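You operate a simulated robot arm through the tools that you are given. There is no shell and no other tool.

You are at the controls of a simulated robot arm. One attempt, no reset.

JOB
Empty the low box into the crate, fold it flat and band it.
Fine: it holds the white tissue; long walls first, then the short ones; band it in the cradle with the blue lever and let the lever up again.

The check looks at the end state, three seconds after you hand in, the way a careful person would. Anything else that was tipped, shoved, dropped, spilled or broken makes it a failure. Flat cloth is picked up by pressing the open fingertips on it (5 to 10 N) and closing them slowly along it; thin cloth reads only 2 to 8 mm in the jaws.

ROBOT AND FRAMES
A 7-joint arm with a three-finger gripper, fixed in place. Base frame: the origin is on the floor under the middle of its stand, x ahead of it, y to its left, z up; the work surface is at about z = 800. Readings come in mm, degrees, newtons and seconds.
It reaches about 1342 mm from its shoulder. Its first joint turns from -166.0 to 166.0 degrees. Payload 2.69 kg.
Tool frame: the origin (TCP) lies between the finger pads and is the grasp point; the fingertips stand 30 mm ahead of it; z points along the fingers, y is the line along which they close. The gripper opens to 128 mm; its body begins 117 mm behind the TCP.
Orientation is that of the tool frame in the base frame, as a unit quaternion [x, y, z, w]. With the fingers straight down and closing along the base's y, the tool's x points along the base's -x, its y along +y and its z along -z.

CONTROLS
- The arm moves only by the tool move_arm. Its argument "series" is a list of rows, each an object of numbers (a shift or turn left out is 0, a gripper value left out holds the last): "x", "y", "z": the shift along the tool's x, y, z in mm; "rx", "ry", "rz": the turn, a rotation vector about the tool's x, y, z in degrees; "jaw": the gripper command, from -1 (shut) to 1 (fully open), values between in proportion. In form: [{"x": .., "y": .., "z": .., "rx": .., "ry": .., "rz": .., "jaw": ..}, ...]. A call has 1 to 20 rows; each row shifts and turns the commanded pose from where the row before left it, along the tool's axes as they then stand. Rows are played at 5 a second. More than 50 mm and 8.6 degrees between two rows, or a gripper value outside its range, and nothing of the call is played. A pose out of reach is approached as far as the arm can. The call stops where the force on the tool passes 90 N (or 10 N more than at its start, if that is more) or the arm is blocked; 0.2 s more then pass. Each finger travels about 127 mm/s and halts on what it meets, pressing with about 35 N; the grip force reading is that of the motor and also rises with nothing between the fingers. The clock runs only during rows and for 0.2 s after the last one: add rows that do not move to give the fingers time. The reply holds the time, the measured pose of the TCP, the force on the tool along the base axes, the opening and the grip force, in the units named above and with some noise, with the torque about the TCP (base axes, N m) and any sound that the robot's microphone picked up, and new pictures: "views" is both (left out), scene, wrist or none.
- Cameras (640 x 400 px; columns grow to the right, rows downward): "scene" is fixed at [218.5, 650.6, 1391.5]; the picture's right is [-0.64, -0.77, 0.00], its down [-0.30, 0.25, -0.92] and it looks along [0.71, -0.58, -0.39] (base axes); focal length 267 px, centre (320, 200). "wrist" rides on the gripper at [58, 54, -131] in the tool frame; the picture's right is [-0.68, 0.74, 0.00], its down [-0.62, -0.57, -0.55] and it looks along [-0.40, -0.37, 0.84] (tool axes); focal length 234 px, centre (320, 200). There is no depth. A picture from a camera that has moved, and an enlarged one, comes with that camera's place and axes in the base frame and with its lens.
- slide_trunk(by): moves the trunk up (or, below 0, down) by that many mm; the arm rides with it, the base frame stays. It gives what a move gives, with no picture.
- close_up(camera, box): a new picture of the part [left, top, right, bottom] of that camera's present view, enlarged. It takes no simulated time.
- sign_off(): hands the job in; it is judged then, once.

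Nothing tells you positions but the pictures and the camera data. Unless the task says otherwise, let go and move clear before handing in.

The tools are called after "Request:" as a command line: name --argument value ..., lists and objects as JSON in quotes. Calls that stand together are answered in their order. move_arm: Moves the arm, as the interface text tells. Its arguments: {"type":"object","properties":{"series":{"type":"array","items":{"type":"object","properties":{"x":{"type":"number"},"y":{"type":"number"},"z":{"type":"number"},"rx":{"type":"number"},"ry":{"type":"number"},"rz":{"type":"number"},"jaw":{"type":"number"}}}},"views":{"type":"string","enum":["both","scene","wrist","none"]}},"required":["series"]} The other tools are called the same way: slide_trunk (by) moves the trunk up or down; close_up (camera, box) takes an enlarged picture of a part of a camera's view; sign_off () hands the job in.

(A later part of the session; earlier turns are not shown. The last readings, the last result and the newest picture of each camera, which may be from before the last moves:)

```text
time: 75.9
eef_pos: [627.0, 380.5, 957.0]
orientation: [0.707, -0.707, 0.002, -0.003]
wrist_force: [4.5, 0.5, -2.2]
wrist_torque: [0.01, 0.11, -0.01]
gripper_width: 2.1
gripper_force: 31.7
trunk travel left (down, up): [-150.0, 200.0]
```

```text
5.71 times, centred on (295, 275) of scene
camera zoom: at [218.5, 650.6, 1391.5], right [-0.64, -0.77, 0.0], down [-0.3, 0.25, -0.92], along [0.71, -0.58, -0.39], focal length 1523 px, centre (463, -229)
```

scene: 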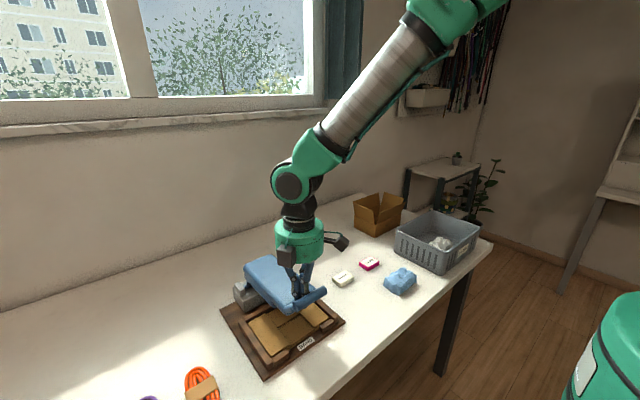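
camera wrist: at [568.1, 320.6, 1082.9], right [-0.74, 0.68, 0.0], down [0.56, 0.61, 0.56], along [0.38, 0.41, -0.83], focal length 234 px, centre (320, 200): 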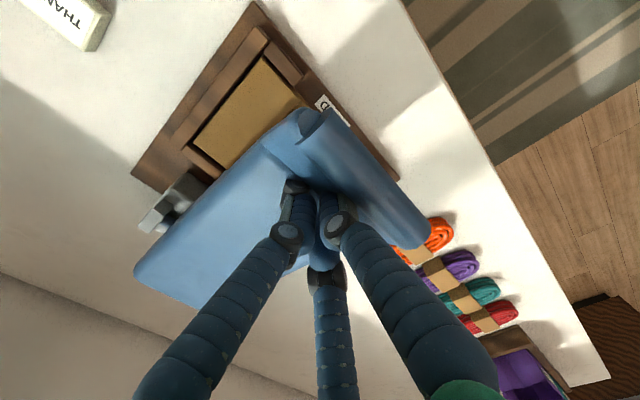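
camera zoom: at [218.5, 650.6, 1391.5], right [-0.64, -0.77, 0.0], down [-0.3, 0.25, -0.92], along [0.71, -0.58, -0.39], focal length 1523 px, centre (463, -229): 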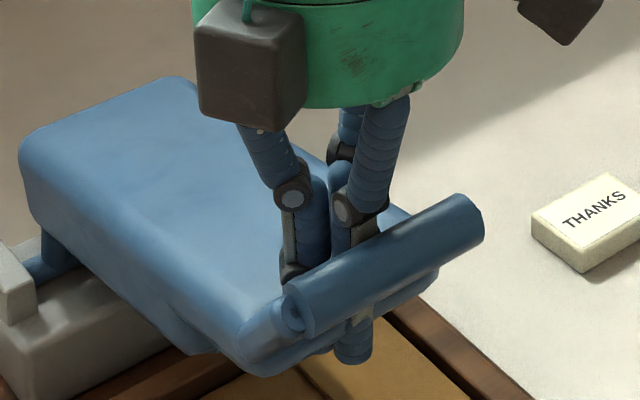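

Request:
move_arm --series '[{"y": -2.5, "z": -3}, {"y": -2, "z": -4}, {}]' --views "none"

Request:
close_up --camera "scene" --box '[250, 240, 340, 310]'

```text
time: 76.7
eef_pos: [632.2, 379.1, 965.0]
orientation: [-0.707, 0.707, -0.001, 0.002]
wrist_force: [-0.5, 0.2, 0.3]
wrist_torque: [0.04, 0.05, -0.01]
gripper_width: 1.9
gripper_force: 31.4
trunk travel left (down, up): [-150.0, 200.0]
```

```text
5.71 times, centred on (295, 275) of scene
camera zoom: at [218.5, 650.6, 1391.5], right [-0.64, -0.77, 0.0], down [-0.3, 0.25, -0.92], along [0.71, -0.58, -0.39], focal length 1523 px, centre (463, -229)
```

zoom: 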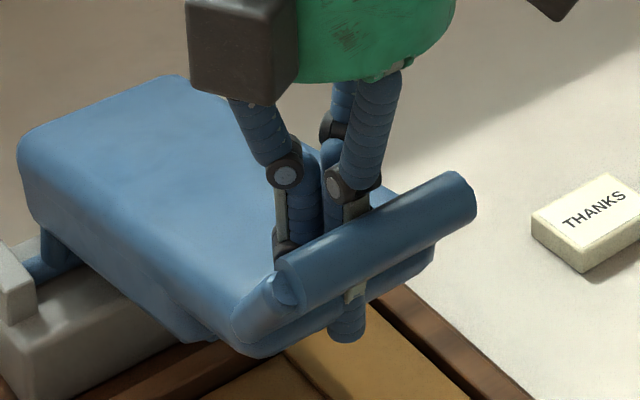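

Request:
move_arm --series '[{}, {}, {}, {}, {}]' --views "wrist"

Request:
close_up --camera "scene" --box '[250, 240, 340, 310]'

Request:
close_up --camera "wrist" --box '[260, 80, 420, 230]'

```text
time: 77.9
eef_pos: [632.7, 379.7, 963.8]
orientation: [-0.707, 0.707, -0.001, 0.002]
wrist_force: [1.0, 0.9, 0.3]
wrist_torque: [0.02, 0.0, 0.0]
gripper_width: 1.6
gripper_force: 31.4
trunk travel left (down, up): [-150.0, 200.0]
camera wrist: at [578.7, 320.3, 1095.5], right [-0.74, 0.68, 0.0], down [0.56, 0.61, 0.55], along [0.38, 0.41, -0.83], focal length 234 px, centre (320, 200)
```

wrist: 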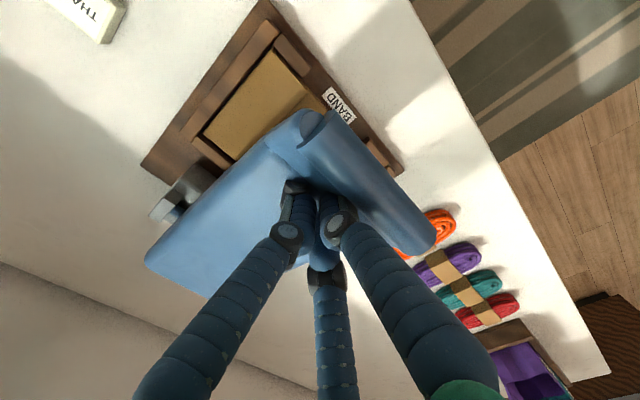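

```text
5.71 times, centred on (295, 275) of scene
camera zoom: at [218.5, 650.6, 1391.5], right [-0.64, -0.77, 0.0], down [-0.3, 0.25, -0.92], along [0.71, -0.58, -0.39], focal length 1523 px, centre (463, -229)
```

zoom: 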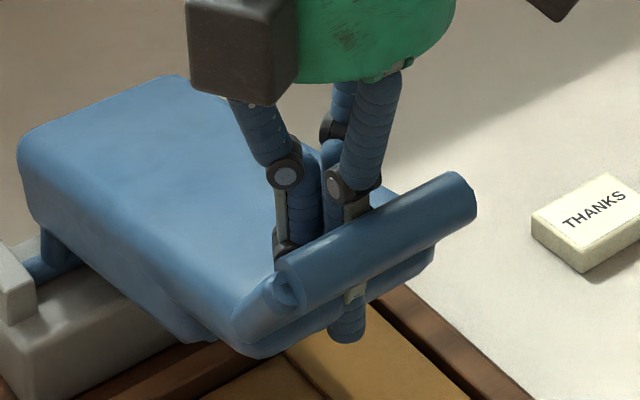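

```text
2.67 times, centred on (340, 155) of wrist
camera zoom: at [578.7, 320.3, 1095.5], right [-0.74, 0.68, 0.0], down [0.56, 0.61, 0.55], along [0.38, 0.41, -0.83], focal length 624 px, centre (267, 320)
```

zoom: 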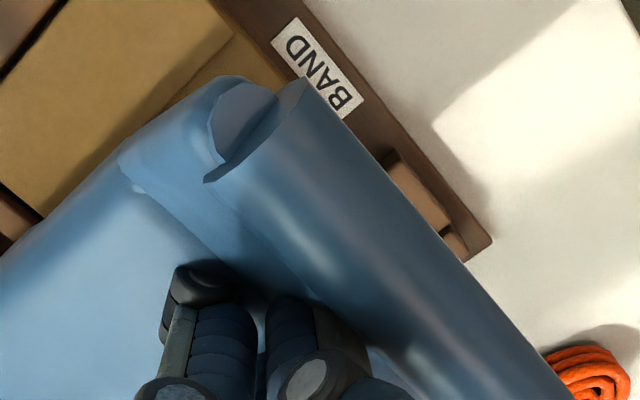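

The lever doesn't move on its own. The thumb's lower knuckle appears caught under the handle bar, so I'll shift +x away from the bar until I feel the other side, then lift.

Request:
move_arm --series '[{"y": -3}, {}]' --views "none"

```text
time: 78.5
eef_pos: [635.3, 381.2, 964.4]
orientation: [-0.706, 0.708, -0.002, 0.002]
wrist_force: [1.8, 0.6, -1.3]
wrist_torque: [0.01, 0.06, 0.04]
gripper_width: 1.9
gripper_force: 31.7
trunk travel left (down, up): [-150.0, 200.0]
```

Request:
move_arm --series '[{"y": -3}, {"y": -3}, {}]' --views "none"

Request:
close_up --camera "scene" --box '[250, 240, 340, 310]'

```text
time: 79.3
eef_pos: [640.0, 379.9, 964.9]
orientation: [0.707, -0.707, 0.001, -0.003]
wrist_force: [0.2, 0.0, -0.1]
wrist_torque: [0.05, 0.0, 0.01]
gripper_width: 2.0
gripper_force: 31.3
trunk travel left (down, up): [-150.0, 200.0]
```

```text
5.71 times, centred on (295, 275) of scene
camera zoom: at [218.5, 650.6, 1391.5], right [-0.64, -0.77, 0.0], down [-0.3, 0.25, -0.92], along [0.71, -0.58, -0.39], focal length 1523 px, centre (463, -229)
```

zoom: 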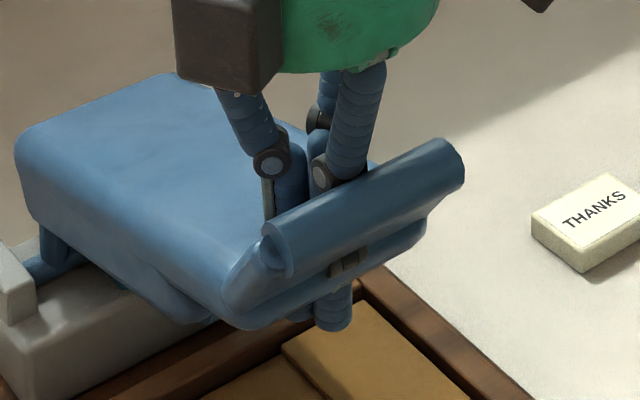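

The lever just follows the fingers up or back, so pulling isn't freeing them. The space between body and handle bar is a channel open at both sides, so I'll try sliding out sideways along y with a small test first.

Request:
move_arm --series '[{"x": 4}, {"x": 4}, {}]' --views "none"

Request:
close_up --camera "scene" --box '[250, 240, 340, 310]'

```text
time: 80.1
eef_pos: [640.4, 371.1, 964.7]
orientation: [0.707, -0.707, 0.001, -0.002]
wrist_force: [0.4, -0.2, 0.7]
wrist_torque: [0.0, 0.05, -0.02]
gripper_width: 2.1
gripper_force: 31.4
trunk travel left (down, up): [-150.0, 200.0]
```

```text
5.71 times, centred on (295, 275) of scene
camera zoom: at [218.5, 650.6, 1391.5], right [-0.64, -0.77, 0.0], down [-0.3, 0.25, -0.92], along [0.71, -0.58, -0.39], focal length 1523 px, centre (463, -229)
```

zoom: 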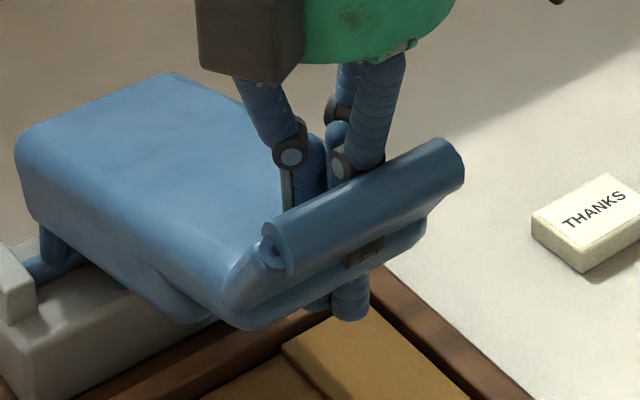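

It slides sideways freely and the lever stays still. Continuing out past the lever's side edge.

Request:
move_arm --series '[{"x": 8}, {"x": 8}, {"x": 8}, {"x": 8}, {}]' --views "none"

Request:
close_up --camera "scene" --box '[250, 240, 340, 310]'

```text
time: 80.8
eef_pos: [645.1, 365.9, 970.2]
orientation: [0.708, -0.706, 0.001, -0.011]
wrist_force: [7.2, 27.6, -3.7]
wrist_torque: [-0.27, 0.01, 0.35]
gripper_width: 1.7
gripper_force: 31.2
trunk travel left (down, up): [-150.0, 200.0]
stopped in row 3: the force on the tool passed its limit at 103 N (the readings are from after the stop); the commanded pose is now the measured one
```

```text
5.71 times, centred on (295, 275) of scene
camera zoom: at [218.5, 650.6, 1391.5], right [-0.64, -0.77, 0.0], down [-0.3, 0.25, -0.92], along [0.71, -0.58, -0.39], focal length 1523 px, centre (463, -229)
```

zoom: 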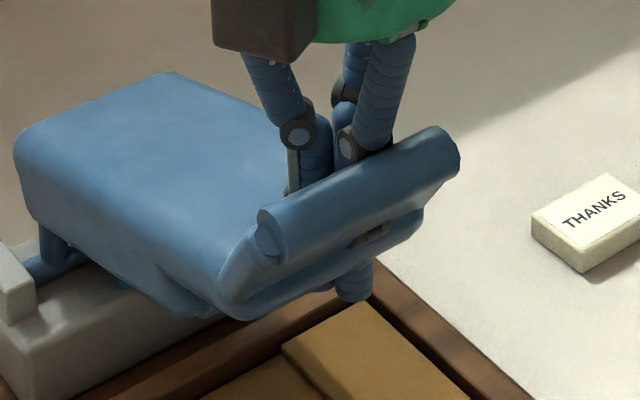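

Sideways is blocked at the edge too. The fingers are tilted about 28° relative to the channel, which makes them wedge. I'll re-centre in y, then tilt the hand to line up with the lever's normal so they can come straight out.

Request:
move_arm --series '[{"x": -6}, {"x": -8}, {}]' --views "none"

Request:
close_up --camera "scene" --box '[250, 230, 340, 300]'

```text
time: 81.6
eef_pos: [643.0, 375.9, 967.4]
orientation: [0.708, -0.706, 0.0, -0.008]
wrist_force: [0.3, 1.1, 1.0]
wrist_torque: [-0.01, -0.03, 0.0]
gripper_width: 2.1
gripper_force: 30.7
trunk travel left (down, up): [-150.0, 200.0]
```

```text
5.71 times, centred on (295, 265) of scene
camera zoom: at [218.5, 650.6, 1391.5], right [-0.64, -0.77, 0.0], down [-0.3, 0.25, -0.92], along [0.71, -0.58, -0.39], focal length 1523 px, centre (463, -171)
```

zoom: 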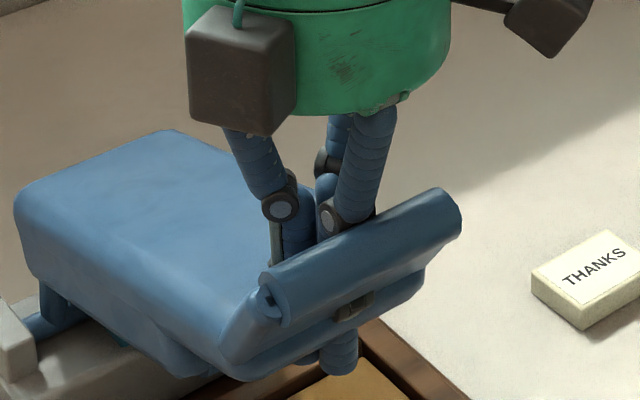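

Forces are back to zero. Tilting the hand in small increments and watching the force.

Request:
move_arm --series '[{"rx": -4}, {"rx": -4}, {}]' --views "none"

Request:
close_up --camera "scene" --box '[250, 230, 340, 300]'

```text
time: 82.4
eef_pos: [644.1, 375.4, 968.0]
orientation: [0.706, -0.705, -0.049, 0.04]
wrist_force: [0.2, 0.2, 0.4]
wrist_torque: [0.03, 0.06, -0.01]
gripper_width: 1.9
gripper_force: 31.5
trunk travel left (down, up): [-150.0, 200.0]
```

```text
5.71 times, centred on (295, 265) of scene
camera zoom: at [218.5, 650.6, 1391.5], right [-0.64, -0.77, 0.0], down [-0.3, 0.25, -0.92], along [0.71, -0.58, -0.39], focal length 1523 px, centre (463, -171)
```

zoom: 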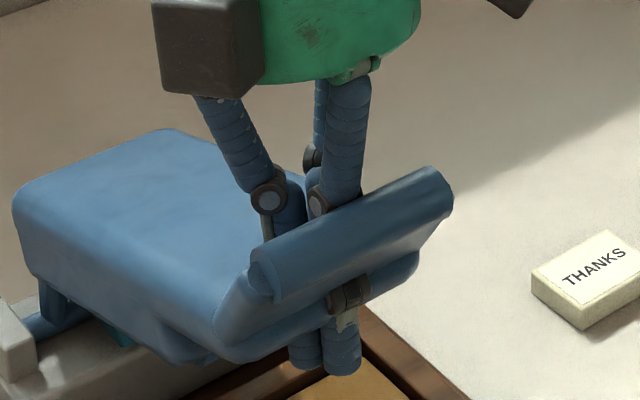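

The lever follows the tilt a little, but the misalignment is shrinking. Continuing to tilt in small steps so the fingers line up with the channel.

Request:
move_arm --series '[{"rx": -4}, {"rx": -4}, {"rx": -4}, {}]' --views "none"

Request:
close_up --camera "scene" --box '[240, 210, 340, 300]'

```text
time: 83.4
eef_pos: [642.5, 377.0, 968.2]
orientation: [0.698, -0.696, -0.123, 0.115]
wrist_force: [0.6, -1.4, 0.1]
wrist_torque: [0.02, 0.03, 0.0]
gripper_width: 2.2
gripper_force: 31.4
trunk travel left (down, up): [-150.0, 200.0]
```

```text
4.44 times, centred on (290, 255) of scene
camera zoom: at [218.5, 650.6, 1391.5], right [-0.64, -0.77, 0.0], down [-0.3, 0.25, -0.92], along [0.71, -0.58, -0.39], focal length 1185 px, centre (453, -44)
```

zoom: 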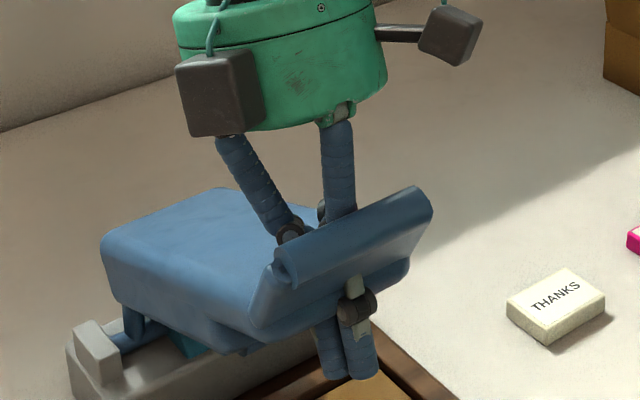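

Request:
move_arm --series '[{"rx": -4}, {"rx": -4}, {"rx": -4}, {}]' --views "wrist"

Request:
close_up --camera "scene" --box '[240, 210, 340, 300]'

```text
time: 84.4
eef_pos: [642.4, 375.9, 968.5]
orientation: [0.683, -0.679, -0.195, 0.186]
wrist_force: [0.0, 0.7, -0.3]
wrist_torque: [-0.02, 0.0, -0.04]
gripper_width: 2.3
gripper_force: 31.0
trunk travel left (down, up): [-150.0, 200.0]
camera wrist: at [666.1, 315.2, 1107.6], right [-0.63, 0.67, 0.39], down [0.77, 0.62, 0.18], along [-0.12, 0.41, -0.9], focal length 234 px, centre (320, 200)
```

wrist: 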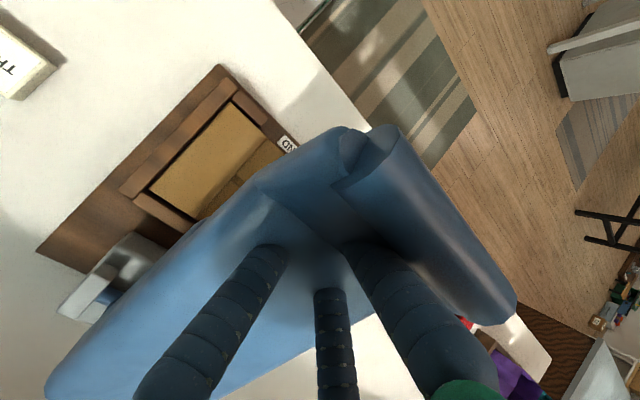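

```text
4.44 times, centred on (290, 255) of scene
camera zoom: at [218.5, 650.6, 1391.5], right [-0.64, -0.77, 0.0], down [-0.3, 0.25, -0.92], along [0.71, -0.58, -0.39], focal length 1185 px, centre (453, -44)
```

zoom: 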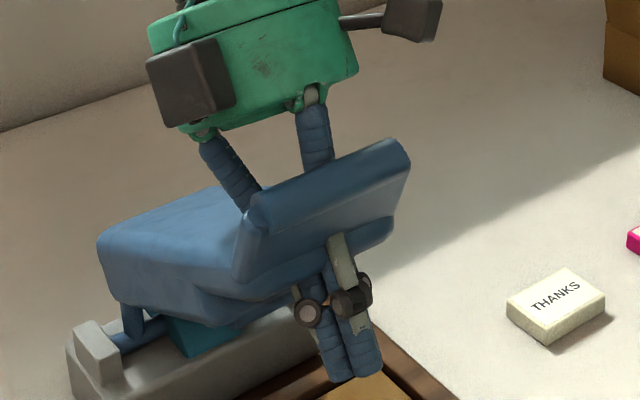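

The fingers now line up much better, with the hand tilted 32°. Trying to withdraw along the tool axis in small steps, watching whether the lever follows.

Request:
move_arm --series '[{"z": -5}, {"z": -5}, {"z": -5}, {}]' --views "none"

Request:
close_up --camera "scene" --box '[240, 210, 340, 300]'

```text
time: 85.4
eef_pos: [650.7, 375.9, 980.9]
orientation: [0.682, -0.68, -0.194, 0.186]
wrist_force: [0.6, 0.3, 0.0]
wrist_torque: [0.06, 0.05, -0.03]
gripper_width: 2.3
gripper_force: 31.7
trunk travel left (down, up): [-150.0, 200.0]
```

```text
4.44 times, centred on (290, 255) of scene
camera zoom: at [218.5, 650.6, 1391.5], right [-0.64, -0.77, 0.0], down [-0.3, 0.25, -0.92], along [0.71, -0.58, -0.39], focal length 1185 px, centre (453, -44)
```

zoom: 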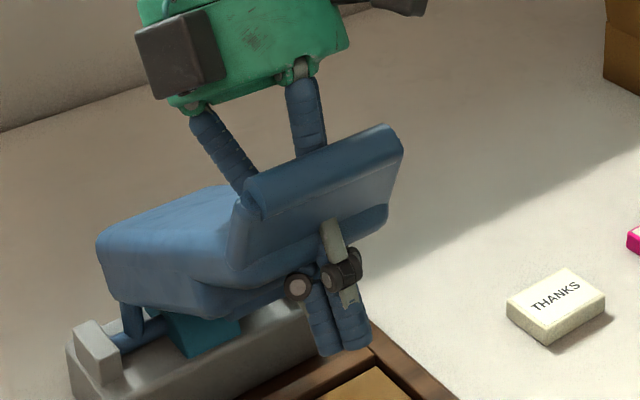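

Request:
close_up --camera "wrist" --box '[180, 100, 460, 340]'

Request:
close_up --camera "scene" --box '[255, 215, 325, 295]'

```text
1.67 times, centred on (320, 220) of wrist
camera zoom: at [673.9, 315.7, 1119.9], right [-0.63, 0.67, 0.39], down [0.77, 0.61, 0.18], along [-0.12, 0.41, -0.9], focal length 390 px, centre (320, 167)
```

zoom: 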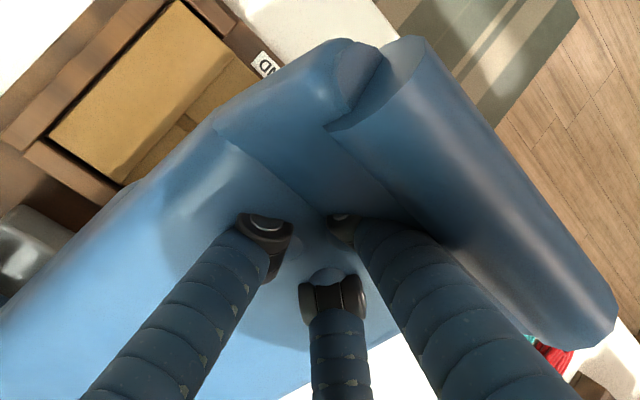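

```text
5.00 times, centred on (290, 255) of scene
camera zoom: at [218.5, 650.6, 1391.5], right [-0.64, -0.77, 0.0], down [-0.3, 0.25, -0.92], along [0.71, -0.58, -0.39], focal length 1333 px, centre (470, -75)
```

zoom: 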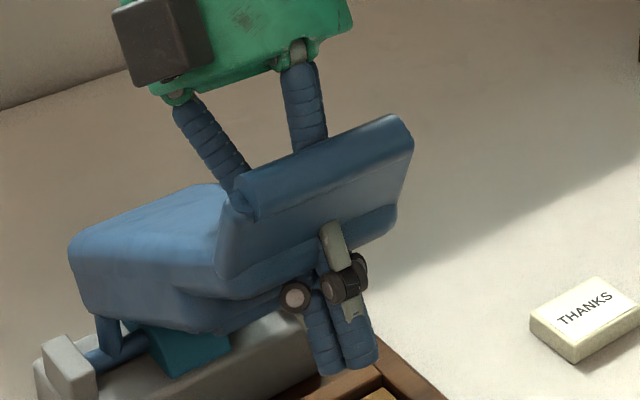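

The upper knuckles sit at the lever surface now, and what's lifting the lever is the thumb's lower knuckle caught under the handle plate. I'll shift the hand inward toward the pivot, slightly deeper first, so that knuckle clears, then withdraw.

Request:
move_arm --series '[{"y": 1, "z": 4}, {"y": -4, "z": 1}, {"y": -4, "z": 1}, {}]' --views "none"

Request:
close_up --camera "scene" --box '[240, 210, 340, 300]'

```text
time: 86.4
eef_pos: [653.2, 376.4, 971.5]
orientation: [0.683, -0.679, -0.194, 0.187]
wrist_force: [1.4, -0.3, 0.0]
wrist_torque: [0.04, 0.05, 0.01]
gripper_width: 2.2
gripper_force: 31.6
trunk travel left (down, up): [-150.0, 200.0]
```

```text
4.44 times, centred on (290, 255) of scene
camera zoom: at [218.5, 650.6, 1391.5], right [-0.64, -0.77, 0.0], down [-0.3, 0.25, -0.92], along [0.71, -0.58, -0.39], focal length 1185 px, centre (453, -44)
```

zoom: 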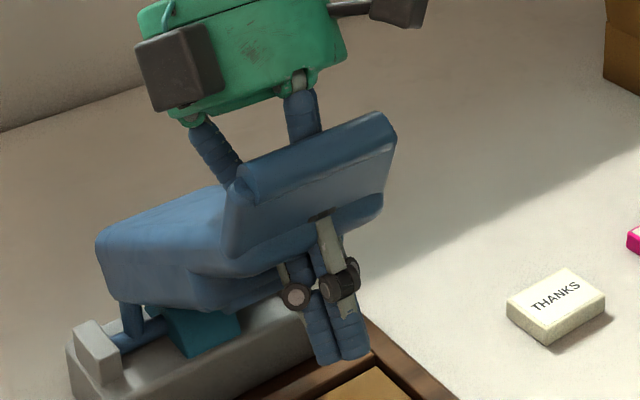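

Request:
move_arm --series '[{}, {}, {}, {}, {}, {}]' --views "none"

Request:
close_up --camera "scene" --box '[240, 210, 340, 300]'

```text
time: 87.8
eef_pos: [653.6, 376.6, 972.9]
orientation: [0.683, -0.679, -0.195, 0.186]
wrist_force: [-0.1, -1.1, 0.0]
wrist_torque: [0.02, 0.07, 0.0]
gripper_width: 2.0
gripper_force: 31.9
trunk travel left (down, up): [-150.0, 200.0]
```

```text
4.44 times, centred on (290, 255) of scene
camera zoom: at [218.5, 650.6, 1391.5], right [-0.64, -0.77, 0.0], down [-0.3, 0.25, -0.92], along [0.71, -0.58, -0.39], focal length 1185 px, centre (453, -44)
```

zoom: 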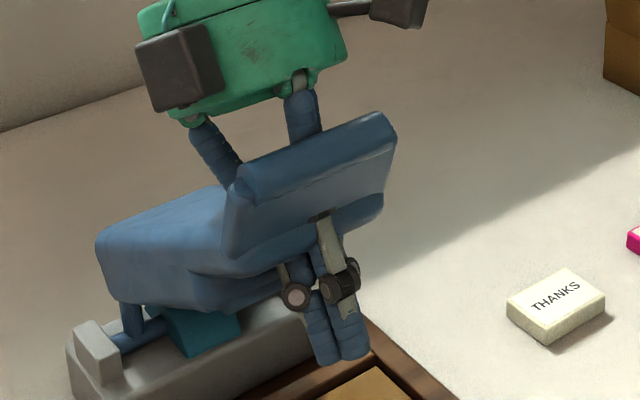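

The lever doesn't move by itself. I'll test a small motion in the opposite direction, outward toward the bar, to learn how the lever reacts.

Request:
move_arm --series '[{"y": 4}, {"y": 4}, {}]' --views "none"

Request:
close_up --camera "scene" --box '[240, 210, 340, 300]'

```text
time: 88.6
eef_pos: [645.9, 376.5, 978.2]
orientation: [0.683, -0.679, -0.194, 0.187]
wrist_force: [0.5, -0.1, 0.4]
wrist_torque: [0.02, 0.02, 0.01]
gripper_width: 1.9
gripper_force: 31.3
trunk travel left (down, up): [-150.0, 200.0]
```

```text
4.44 times, centred on (290, 255) of scene
camera zoom: at [218.5, 650.6, 1391.5], right [-0.64, -0.77, 0.0], down [-0.3, 0.25, -0.92], along [0.71, -0.58, -0.39], focal length 1185 px, centre (453, -44)
```

zoom: 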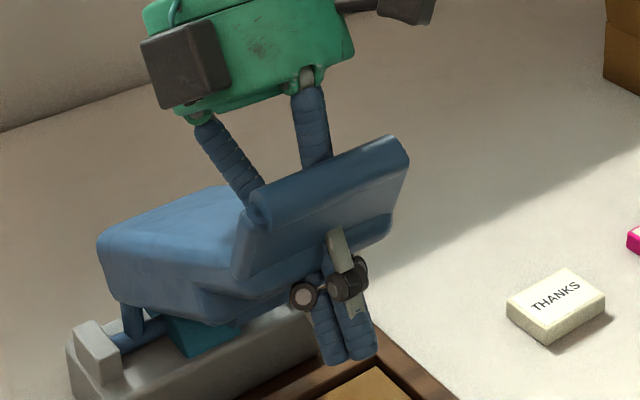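

Useful: moving outward pushed the lever down and drew the fingers partly out. The fingers act like a peg in a slot, so I'll keep going outward until they are square to the lever, where clearance is largest.

Request:
move_arm --series '[{"y": 3}, {"y": 3}, {}]' --views "none"

Request:
close_up --camera "scene" --box '[240, 210, 340, 300]'

```text
time: 89.4
eef_pos: [640.8, 376.6, 980.4]
orientation: [0.683, -0.679, -0.194, 0.187]
wrist_force: [0.2, -0.5, 0.4]
wrist_torque: [0.01, 0.04, -0.01]
gripper_width: 2.3
gripper_force: 31.2
trunk travel left (down, up): [-150.0, 200.0]
```

```text
4.44 times, centred on (290, 255) of scene
camera zoom: at [218.5, 650.6, 1391.5], right [-0.64, -0.77, 0.0], down [-0.3, 0.25, -0.92], along [0.71, -0.58, -0.39], focal length 1185 px, centre (453, -44)
```

zoom: 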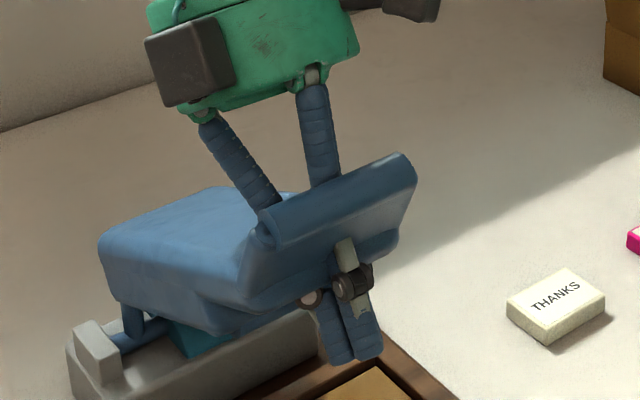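

Request:
move_arm --series '[{"y": 3}, {"y": 3}, {}]' --views "none"

Request:
close_up --camera "scene" --box '[240, 210, 340, 300]'

```text
time: 90.2
eef_pos: [635.6, 377.4, 982.8]
orientation: [0.683, -0.679, -0.194, 0.185]
wrist_force: [0.8, 0.7, 0.6]
wrist_torque: [0.01, 0.0, 0.0]
gripper_width: 2.0
gripper_force: 31.3
trunk travel left (down, up): [-150.0, 200.0]
```

```text
4.44 times, centred on (290, 255) of scene
camera zoom: at [218.5, 650.6, 1391.5], right [-0.64, -0.77, 0.0], down [-0.3, 0.25, -0.92], along [0.71, -0.58, -0.39], focal length 1185 px, centre (453, -44)
```

zoom: 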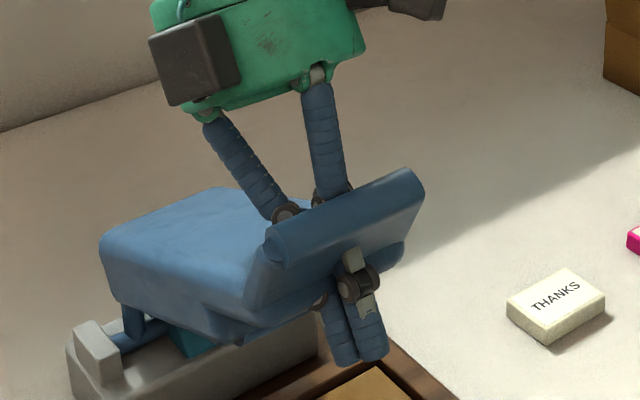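

Request:
move_arm --series '[{"y": 3}, {"y": 3}, {}]' --views "none"

Request:
close_up --camera "scene" --box '[240, 210, 340, 300]'

```text
time: 91.0
eef_pos: [633.5, 377.5, 984.4]
orientation: [0.682, -0.68, -0.194, 0.188]
wrist_force: [19.7, -0.9, -18.1]
wrist_torque: [0.08, 1.13, 0.05]
gripper_width: 2.0
gripper_force: 31.2
trunk travel left (down, up): [-150.0, 200.0]
```

```text
4.44 times, centred on (290, 255) of scene
camera zoom: at [218.5, 650.6, 1391.5], right [-0.64, -0.77, 0.0], down [-0.3, 0.25, -0.92], along [0.71, -0.58, -0.39], focal length 1185 px, centre (453, -44)
```

zoom: 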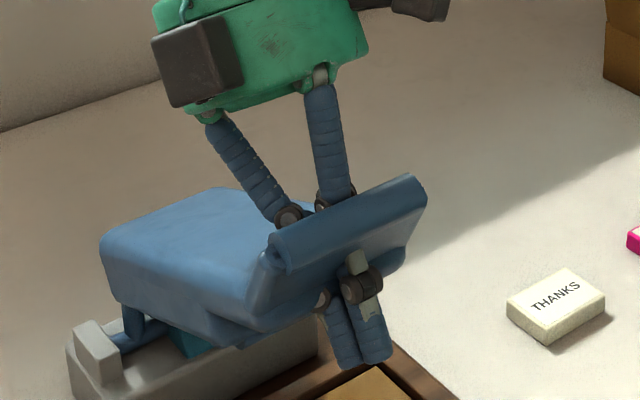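

Now the force is purely along the lever's radius (27 N), so the fingers are square to it. Backing off inward a little to release the bar, then testing a pull along the tool axis.

Request:
move_arm --series '[{"y": -3}, {"y": -2}, {}]' --views "none"

Request:
close_up --camera "scene" --box '[240, 210, 340, 300]'

```text
time: 91.8
eef_pos: [635.9, 376.7, 982.9]
orientation: [0.683, -0.679, -0.195, 0.187]
wrist_force: [0.3, 0.2, -0.7]
wrist_torque: [-0.02, 0.02, -0.01]
gripper_width: 2.1
gripper_force: 31.5
trunk travel left (down, up): [-150.0, 200.0]
```

```text
4.44 times, centred on (290, 255) of scene
camera zoom: at [218.5, 650.6, 1391.5], right [-0.64, -0.77, 0.0], down [-0.3, 0.25, -0.92], along [0.71, -0.58, -0.39], focal length 1185 px, centre (453, -44)
```

zoom: 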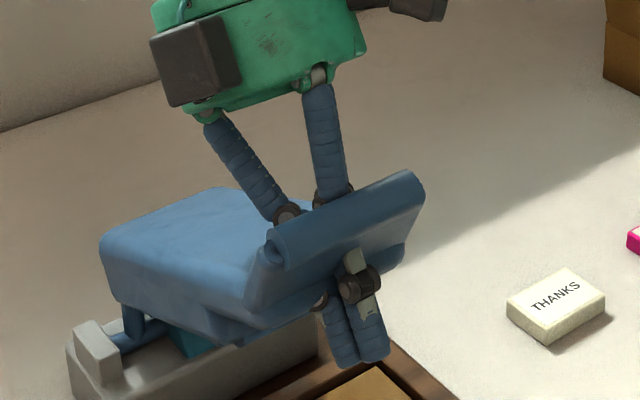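

Request:
move_arm --series '[{"z": -4}, {"z": -4}, {}]' --views "none"

Request:
close_up --camera "scene" --box '[240, 210, 340, 300]'

```text
time: 92.6
eef_pos: [640.4, 375.3, 990.7]
orientation: [0.683, -0.68, -0.194, 0.186]
wrist_force: [2.4, 1.3, -1.6]
wrist_torque: [-0.06, 0.19, 0.0]
gripper_width: 2.3
gripper_force: 31.6
trunk travel left (down, up): [-150.0, 200.0]
```

```text
4.44 times, centred on (290, 255) of scene
camera zoom: at [218.5, 650.6, 1391.5], right [-0.64, -0.77, 0.0], down [-0.3, 0.25, -0.92], along [0.71, -0.58, -0.39], focal length 1185 px, centre (453, -44)
```

zoom: 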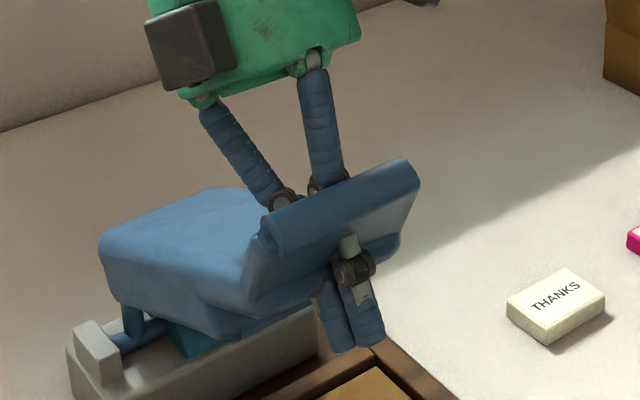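

Request:
move_arm --series '[{"y": 3}, {"y": 2}, {}]' --views "none"

Request:
close_up --camera "scene" --box '[240, 210, 340, 300]'

```text
time: 93.4
eef_pos: [638.5, 375.3, 991.9]
orientation: [0.682, -0.679, -0.195, 0.187]
wrist_force: [38.3, -2.3, -37.5]
wrist_torque: [0.12, 2.2, 0.02]
gripper_width: 1.9
gripper_force: 31.1
trunk travel left (down, up): [-150.0, 200.0]
```

```text
4.44 times, centred on (290, 255) of scene
camera zoom: at [218.5, 650.6, 1391.5], right [-0.64, -0.77, 0.0], down [-0.3, 0.25, -0.92], along [0.71, -0.58, -0.39], focal length 1185 px, centre (453, -44)
```

zoom: 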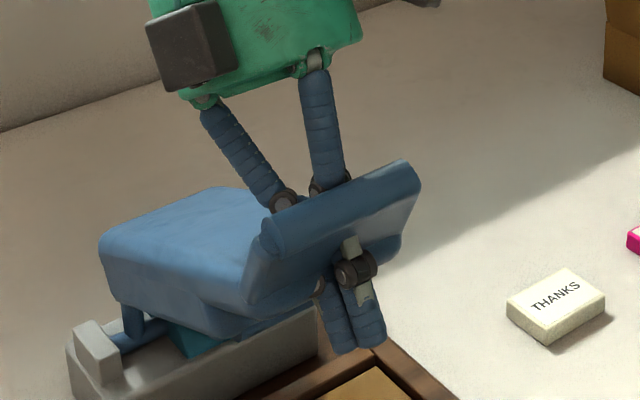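

The contact is up near the upper knuckles, so the lever is trapped between the upper and lower knuckles, with only the thin middle links crossing the plate. Releasing the radial load and testing the sideways exit again from this position.

Request:
move_arm --series '[{"y": -3}, {"y": -1.5}, {"x": 4}, {"x": 4}, {}]' --views "none"

Request:
close_up --camera "scene" --box '[240, 210, 340, 300]'

```text
time: 94.6
eef_pos: [638.8, 369.5, 991.0]
orientation: [0.683, -0.679, -0.194, 0.187]
wrist_force: [5.1, 3.8, -3.3]
wrist_torque: [-0.21, 0.24, 0.03]
gripper_width: 2.3
gripper_force: 31.0
trunk travel left (down, up): [-150.0, 200.0]
```

```text
4.44 times, centred on (290, 255) of scene
camera zoom: at [218.5, 650.6, 1391.5], right [-0.64, -0.77, 0.0], down [-0.3, 0.25, -0.92], along [0.71, -0.58, -0.39], focal length 1185 px, centre (453, -44)
```

zoom: 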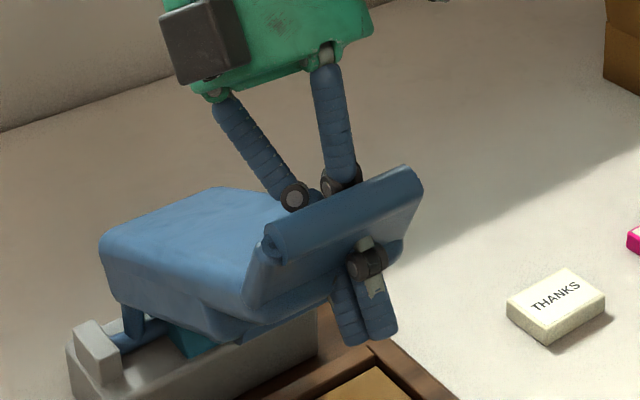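

Request:
move_arm --series '[{"y": -2, "z": -2}, {"z": -3}, {}]' --views "none"

Request:
close_up --camera "scene" --box '[240, 210, 340, 300]'

```text
time: 95.4
eef_pos: [643.1, 367.6, 993.1]
orientation: [0.683, -0.68, -0.194, 0.186]
wrist_force: [0.4, 1.1, 0.5]
wrist_torque: [-0.05, -0.01, 0.04]
gripper_width: 6.1
gripper_force: 31.5
trunk travel left (down, up): [-150.0, 200.0]
```

```text
4.44 times, centred on (290, 255) of scene
camera zoom: at [218.5, 650.6, 1391.5], right [-0.64, -0.77, 0.0], down [-0.3, 0.25, -0.92], along [0.71, -0.58, -0.39], focal length 1185 px, centre (453, -44)
```

zoom: 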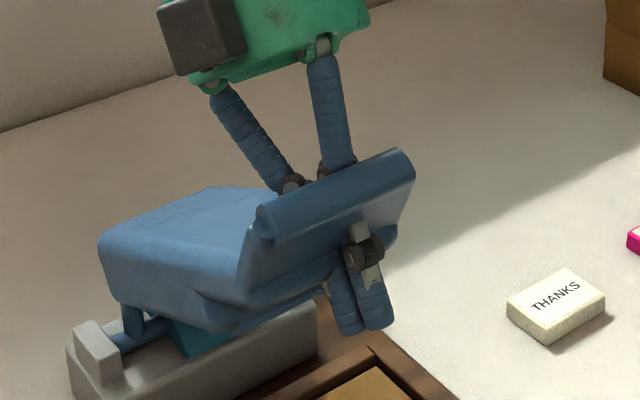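

Request:
move_arm --series '[{"y": 3}, {"y": 3}, {}]' --views "wrist"

Request:
close_up --camera "scene" --box '[240, 210, 340, 300]'

Request:
close_up --camera "wrist" --box '[180, 80, 460, 320]'

```text
time: 96.2
eef_pos: [641.9, 367.5, 994.6]
orientation: [0.683, -0.679, -0.194, 0.187]
wrist_force: [34.6, 0.6, -34.9]
wrist_torque: [0.07, 1.99, 0.04]
gripper_width: 5.8
gripper_force: 31.3
trunk travel left (down, up): [-150.0, 200.0]
camera wrist: at [665.0, 306.8, 1133.3], right [-0.63, 0.67, 0.39], down [0.77, 0.61, 0.18], along [-0.12, 0.41, -0.9], focal length 234 px, centre (320, 200)
```

wrist: 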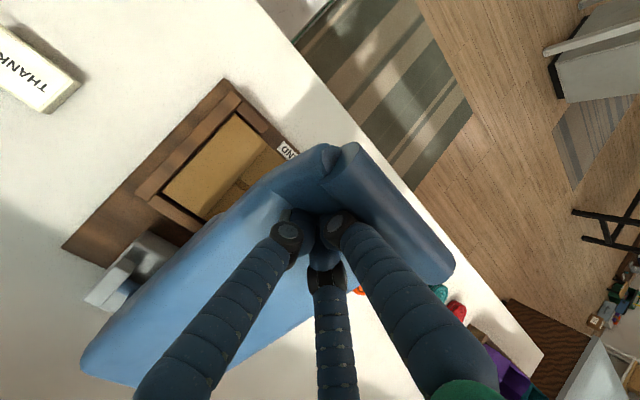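

```text
4.44 times, centred on (290, 255) of scene
camera zoom: at [218.5, 650.6, 1391.5], right [-0.64, -0.77, 0.0], down [-0.3, 0.25, -0.92], along [0.71, -0.58, -0.39], focal length 1185 px, centre (453, -44)
```

zoom: 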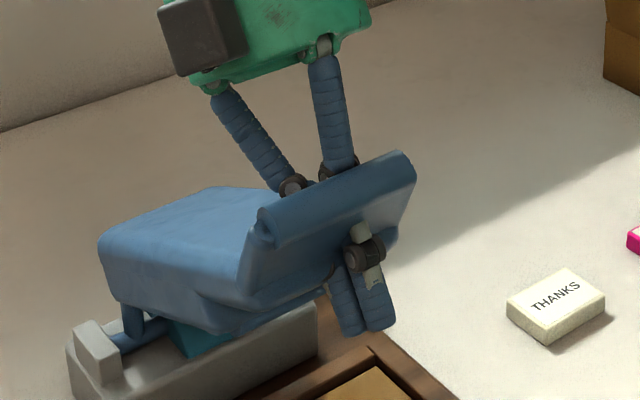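

```text
1.67 times, centred on (320, 200) of wrist
camera zoom: at [665.0, 306.8, 1133.3], right [-0.63, 0.67, 0.39], down [0.77, 0.61, 0.18], along [-0.12, 0.41, -0.9], focal length 390 px, centre (320, 200)
```

zoom: 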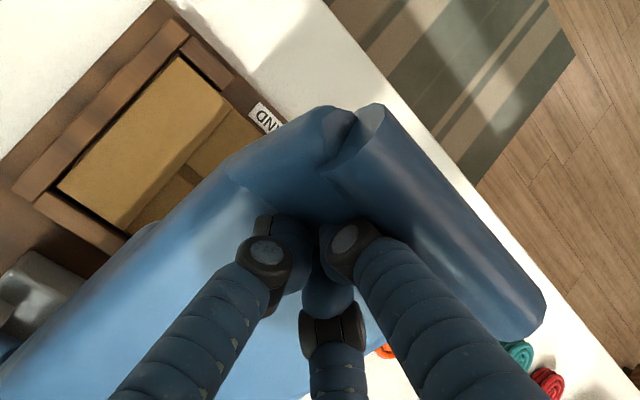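

The fingers are gradually working out; more of the links now show above the lever. Releasing the radial load and trying further sideways in small steps.

Request:
move_arm --series '[{"y": -3}, {"y": -2}, {"x": 4}, {"x": 4}, {}]' --views "none"

Request:
close_up --camera "scene" --box '[240, 210, 340, 300]'

```text
time: 97.4
eef_pos: [643.2, 367.1, 994.9]
orientation: [0.683, -0.679, -0.193, 0.185]
wrist_force: [2.6, 71.2, -2.6]
wrist_torque: [-1.47, 0.16, 1.41]
gripper_width: 6.2
gripper_force: 31.0
trunk travel left (down, up): [-150.0, 200.0]
```

```text
4.44 times, centred on (290, 255) of scene
camera zoom: at [218.5, 650.6, 1391.5], right [-0.64, -0.77, 0.0], down [-0.3, 0.25, -0.92], along [0.71, -0.58, -0.39], focal length 1185 px, centre (453, -44)
```

zoom: 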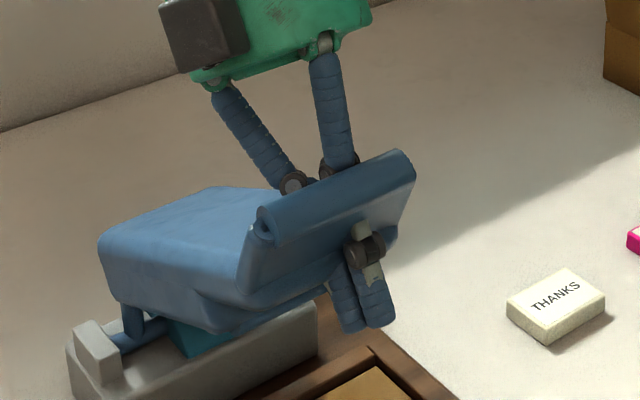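

The torque shows a side wall of an actual handle opening, so I need to be centred in y as well. Re-centring to y ≈ 380; then I'll push the lever back down with the hand kept at this tilt, so the opening lines up with the fingers.

Request:
move_arm --series '[{"x": -6}, {"x": -6}, {"x": -5}, {}]' --views "none"

Request:
close_up --camera "scene" --box '[240, 210, 340, 300]'

```text
time: 98.4
eef_pos: [644.2, 376.6, 994.0]
orientation: [0.682, -0.68, -0.194, 0.187]
wrist_force: [2.2, -0.6, -0.7]
wrist_torque: [0.03, 0.07, 0.03]
gripper_width: 2.3
gripper_force: 31.7
trunk travel left (down, up): [-150.0, 200.0]
```

```text
4.44 times, centred on (290, 255) of scene
camera zoom: at [218.5, 650.6, 1391.5], right [-0.64, -0.77, 0.0], down [-0.3, 0.25, -0.92], along [0.71, -0.58, -0.39], focal length 1185 px, centre (453, -44)
```

zoom: 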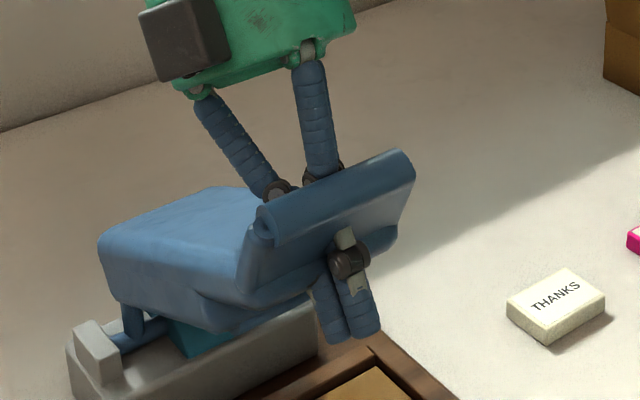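

Better idea: rotate the hand about the opening itself rather than about the fingertips, so the fingers align with the bent handle's opening without dragging the lever. Small steps.

Request:
move_arm --series '[{"x": -3}, {"rx": -4, "y": 2.3}, {"rx": -4, "y": 2.3}, {"rx": -4, "y": 2.3}, {}]' --views "none"

Request:
close_up --camera "scene" --box '[240, 210, 340, 300]'

```text
time: 99.6
eef_pos: [638.3, 380.2, 998.4]
orientation: [0.66, -0.655, -0.264, 0.257]
wrist_force: [0.0, -1.0, -0.6]
wrist_torque: [0.01, 0.01, -0.02]
gripper_width: 2.0
gripper_force: 31.0
trunk travel left (down, up): [-150.0, 200.0]
```

```text
4.44 times, centred on (290, 255) of scene
camera zoom: at [218.5, 650.6, 1391.5], right [-0.64, -0.77, 0.0], down [-0.3, 0.25, -0.92], along [0.71, -0.58, -0.39], focal length 1185 px, centre (453, -44)
```

zoom: 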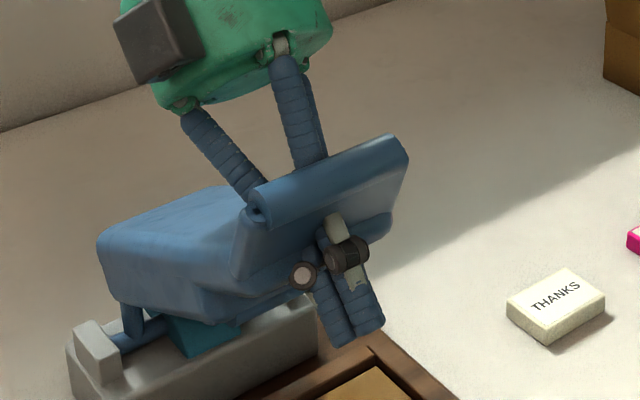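

I think I see the ratchet: pulling wedges the bar tighter unless lever angle plus hand tilt exceeds about 90°, and we're at about 86°. Tilting a little further, then pulling along the axis.

Request:
move_arm --series '[{"rx": -4, "y": 2.3}, {"rx": -4, "y": 2.3}, {}, {"z": -4}, {"z": -4}, {}]' --views "none"

Request:
close_up --camera "scene" --box '[240, 200, 340, 290]'

```text
time: 101.0
eef_pos: [639.0, 381.0, 1005.6]
orientation: [0.64, -0.635, -0.309, 0.302]
wrist_force: [0.2, -0.1, -0.7]
wrist_torque: [-0.02, 0.05, 0.0]
gripper_width: 2.1
gripper_force: 31.3
trunk travel left (down, up): [-150.0, 200.0]
```

```text
4.44 times, centred on (290, 245) of scene
camera zoom: at [218.5, 650.6, 1391.5], right [-0.64, -0.77, 0.0], down [-0.3, 0.25, -0.92], along [0.71, -0.58, -0.39], focal length 1185 px, centre (453, 0)
```

zoom: 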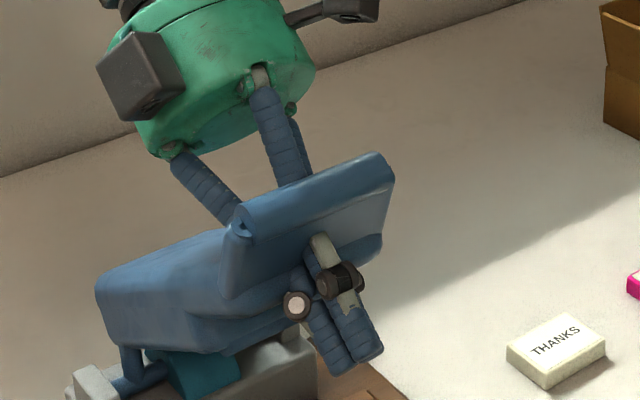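

Request:
move_arm --series '[{"z": -4}, {"z": -4}, {"z": -4}, {}]' --views "wrist"

Request:
close_up --camera "scene" --box '[240, 200, 340, 290]'

Request:
close_up --camera "wrist" --box '[180, 80, 460, 320]'

```text
time: 102.0
eef_pos: [650.3, 381.6, 1013.9]
orientation: [0.64, -0.635, -0.309, 0.302]
wrist_force: [1.7, -0.5, -1.2]
wrist_torque: [0.01, 0.06, -0.01]
gripper_width: 2.0
gripper_force: 31.9
trunk travel left (down, up): [-150.0, 200.0]
camera wrist: at [718.6, 319.8, 1137.3], right [-0.46, 0.67, 0.58], down [0.78, 0.62, -0.09], along [-0.42, 0.41, -0.81], focal length 234 px, centre (320, 200)
```

wrist: 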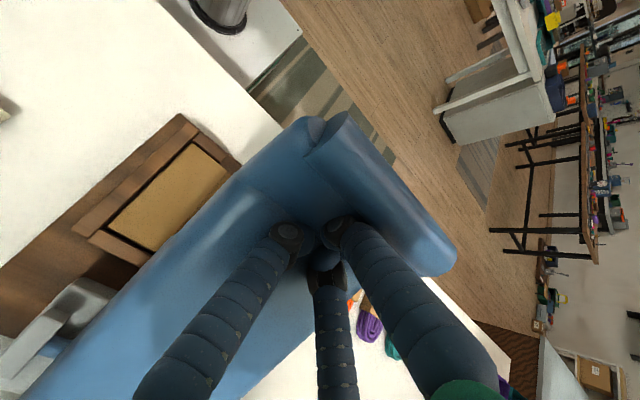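

```text
4.44 times, centred on (290, 245) of scene
camera zoom: at [218.5, 650.6, 1391.5], right [-0.64, -0.77, 0.0], down [-0.3, 0.25, -0.92], along [0.71, -0.58, -0.39], focal length 1185 px, centre (453, 0)
```

zoom: 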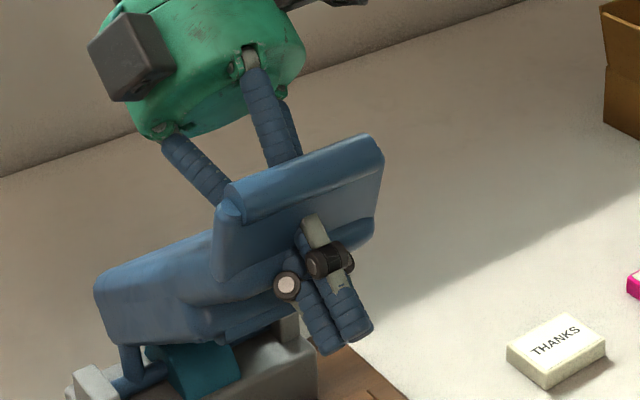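

```text
1.67 times, centred on (320, 200) of wrist
camera zoom: at [718.6, 319.8, 1137.3], right [-0.46, 0.67, 0.58], down [0.78, 0.62, -0.09], along [-0.42, 0.41, -0.81], focal length 390 px, centre (320, 200)
```

zoom: 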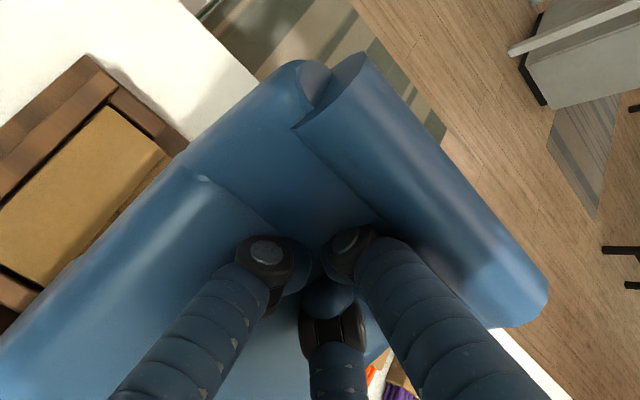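

Request:
close_up --camera "scene" --box '[0, 0, 640, 400]'

```text
1.00 times, centred on (320, 200) of scene (not enlarged: the box is as wide or as high as the picture)
camera zoom: at [218.5, 650.6, 1391.5], right [-0.64, -0.77, 0.0], down [-0.3, 0.25, -0.92], along [0.71, -0.58, -0.39], focal length 267 px, centre (320, 200)
```

zoom: 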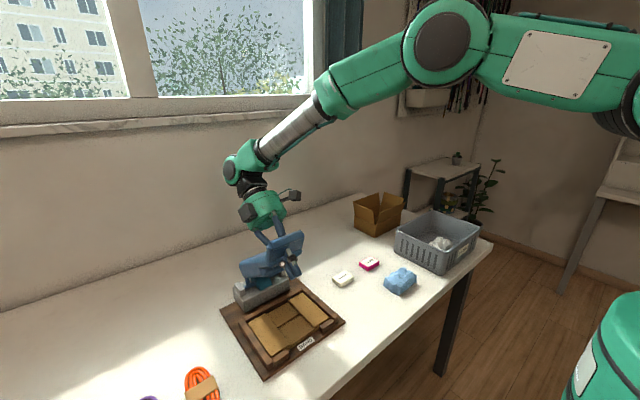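

The box is still neatly folded. The fingers are square to the lever now, so I can measure the free play in the opening: pushing outward in small steps until I feel the bar.

Request:
move_arm --series '[{"y": 2}, {}]' --views "none"

Request:
move_arm --series '[{"y": 2}, {}]' --views "none"

Request:
move_arm --series '[{"y": 2}, {}]' --views "none"

Request:
close_up --camera "scene" --box '[240, 200, 340, 290]'

```text
time: 102.6
eef_pos: [648.2, 379.1, 1015.4]
orientation: [0.64, -0.635, -0.308, 0.303]
wrist_force: [1.2, 0.6, 0.0]
wrist_torque: [0.01, 0.04, -0.01]
gripper_width: 2.1
gripper_force: 30.7
trunk travel left (down, up): [-150.0, 200.0]
```

```text
time: 103.2
eef_pos: [646.6, 378.8, 1016.2]
orientation: [0.64, -0.635, -0.31, 0.302]
wrist_force: [2.2, -0.3, -3.1]
wrist_torque: [0.07, 0.21, -0.03]
gripper_width: 2.1
gripper_force: 31.3
trunk travel left (down, up): [-150.0, 200.0]
```

```text
time: 103.8
eef_pos: [646.1, 381.0, 1017.4]
orientation: [0.64, -0.635, -0.309, 0.303]
wrist_force: [12.4, 3.9, -16.3]
wrist_torque: [-0.16, 1.01, 0.08]
gripper_width: 1.8
gripper_force: 31.1
trunk travel left (down, up): [-150.0, 200.0]
```

```text
4.44 times, centred on (290, 245) of scene
camera zoom: at [218.5, 650.6, 1391.5], right [-0.64, -0.77, 0.0], down [-0.3, 0.25, -0.92], along [0.71, -0.58, -0.39], focal length 1185 px, centre (453, 0)
```

zoom: 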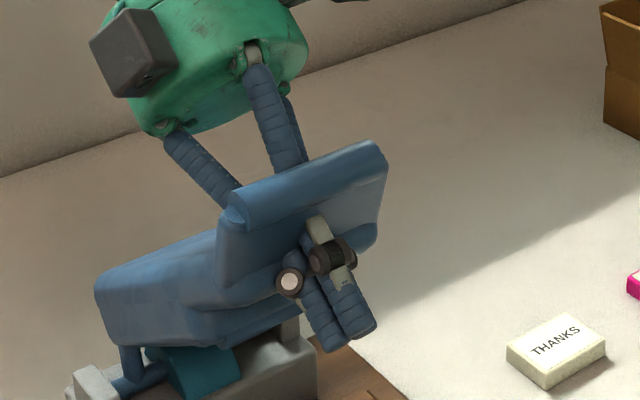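

Outer contact found, radial as expected. Now the inner side.

Request:
move_arm --series '[{"y": -4}, {}]' --views "none"

Request:
move_arm --series '[{"y": -3}, {}]' --views "none"

Request:
move_arm --series '[{"y": -3}, {}]' --views "none"

Request:
close_up --camera "scene" --box '[240, 200, 340, 290]'

```text
time: 104.4
eef_pos: [648.8, 380.1, 1016.8]
orientation: [0.64, -0.635, -0.31, 0.301]
wrist_force: [-0.1, -0.1, -0.6]
wrist_torque: [0.02, -0.01, -0.02]
gripper_width: 2.0
gripper_force: 31.3
trunk travel left (down, up): [-150.0, 200.0]
```

```text
time: 105.0
eef_pos: [649.7, 379.6, 1012.1]
orientation: [0.64, -0.636, -0.309, 0.301]
wrist_force: [1.1, 0.4, -0.7]
wrist_torque: [0.01, 0.1, -0.03]
gripper_width: 2.1
gripper_force: 30.5
trunk travel left (down, up): [-150.0, 200.0]
```

```text
time: 105.6
eef_pos: [652.1, 378.7, 1010.3]
orientation: [0.64, -0.636, -0.31, 0.301]
wrist_force: [1.9, -0.4, -1.8]
wrist_torque: [0.0, 0.13, 0.02]
gripper_width: 2.2
gripper_force: 31.5
trunk travel left (down, up): [-150.0, 200.0]
```

```text
4.44 times, centred on (290, 245) of scene
camera zoom: at [218.5, 650.6, 1391.5], right [-0.64, -0.77, 0.0], down [-0.3, 0.25, -0.92], along [0.71, -0.58, -0.39], focal length 1185 px, centre (453, 0)
```

zoom: 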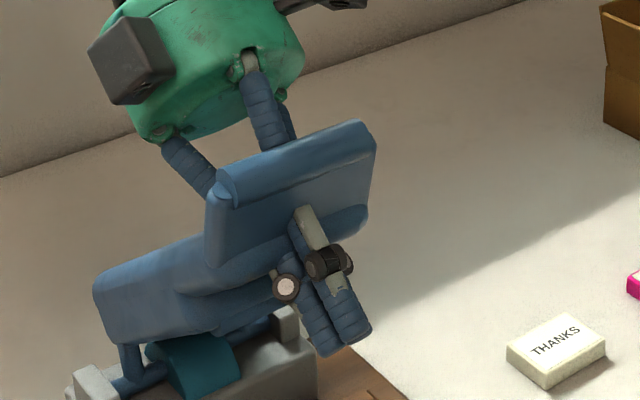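

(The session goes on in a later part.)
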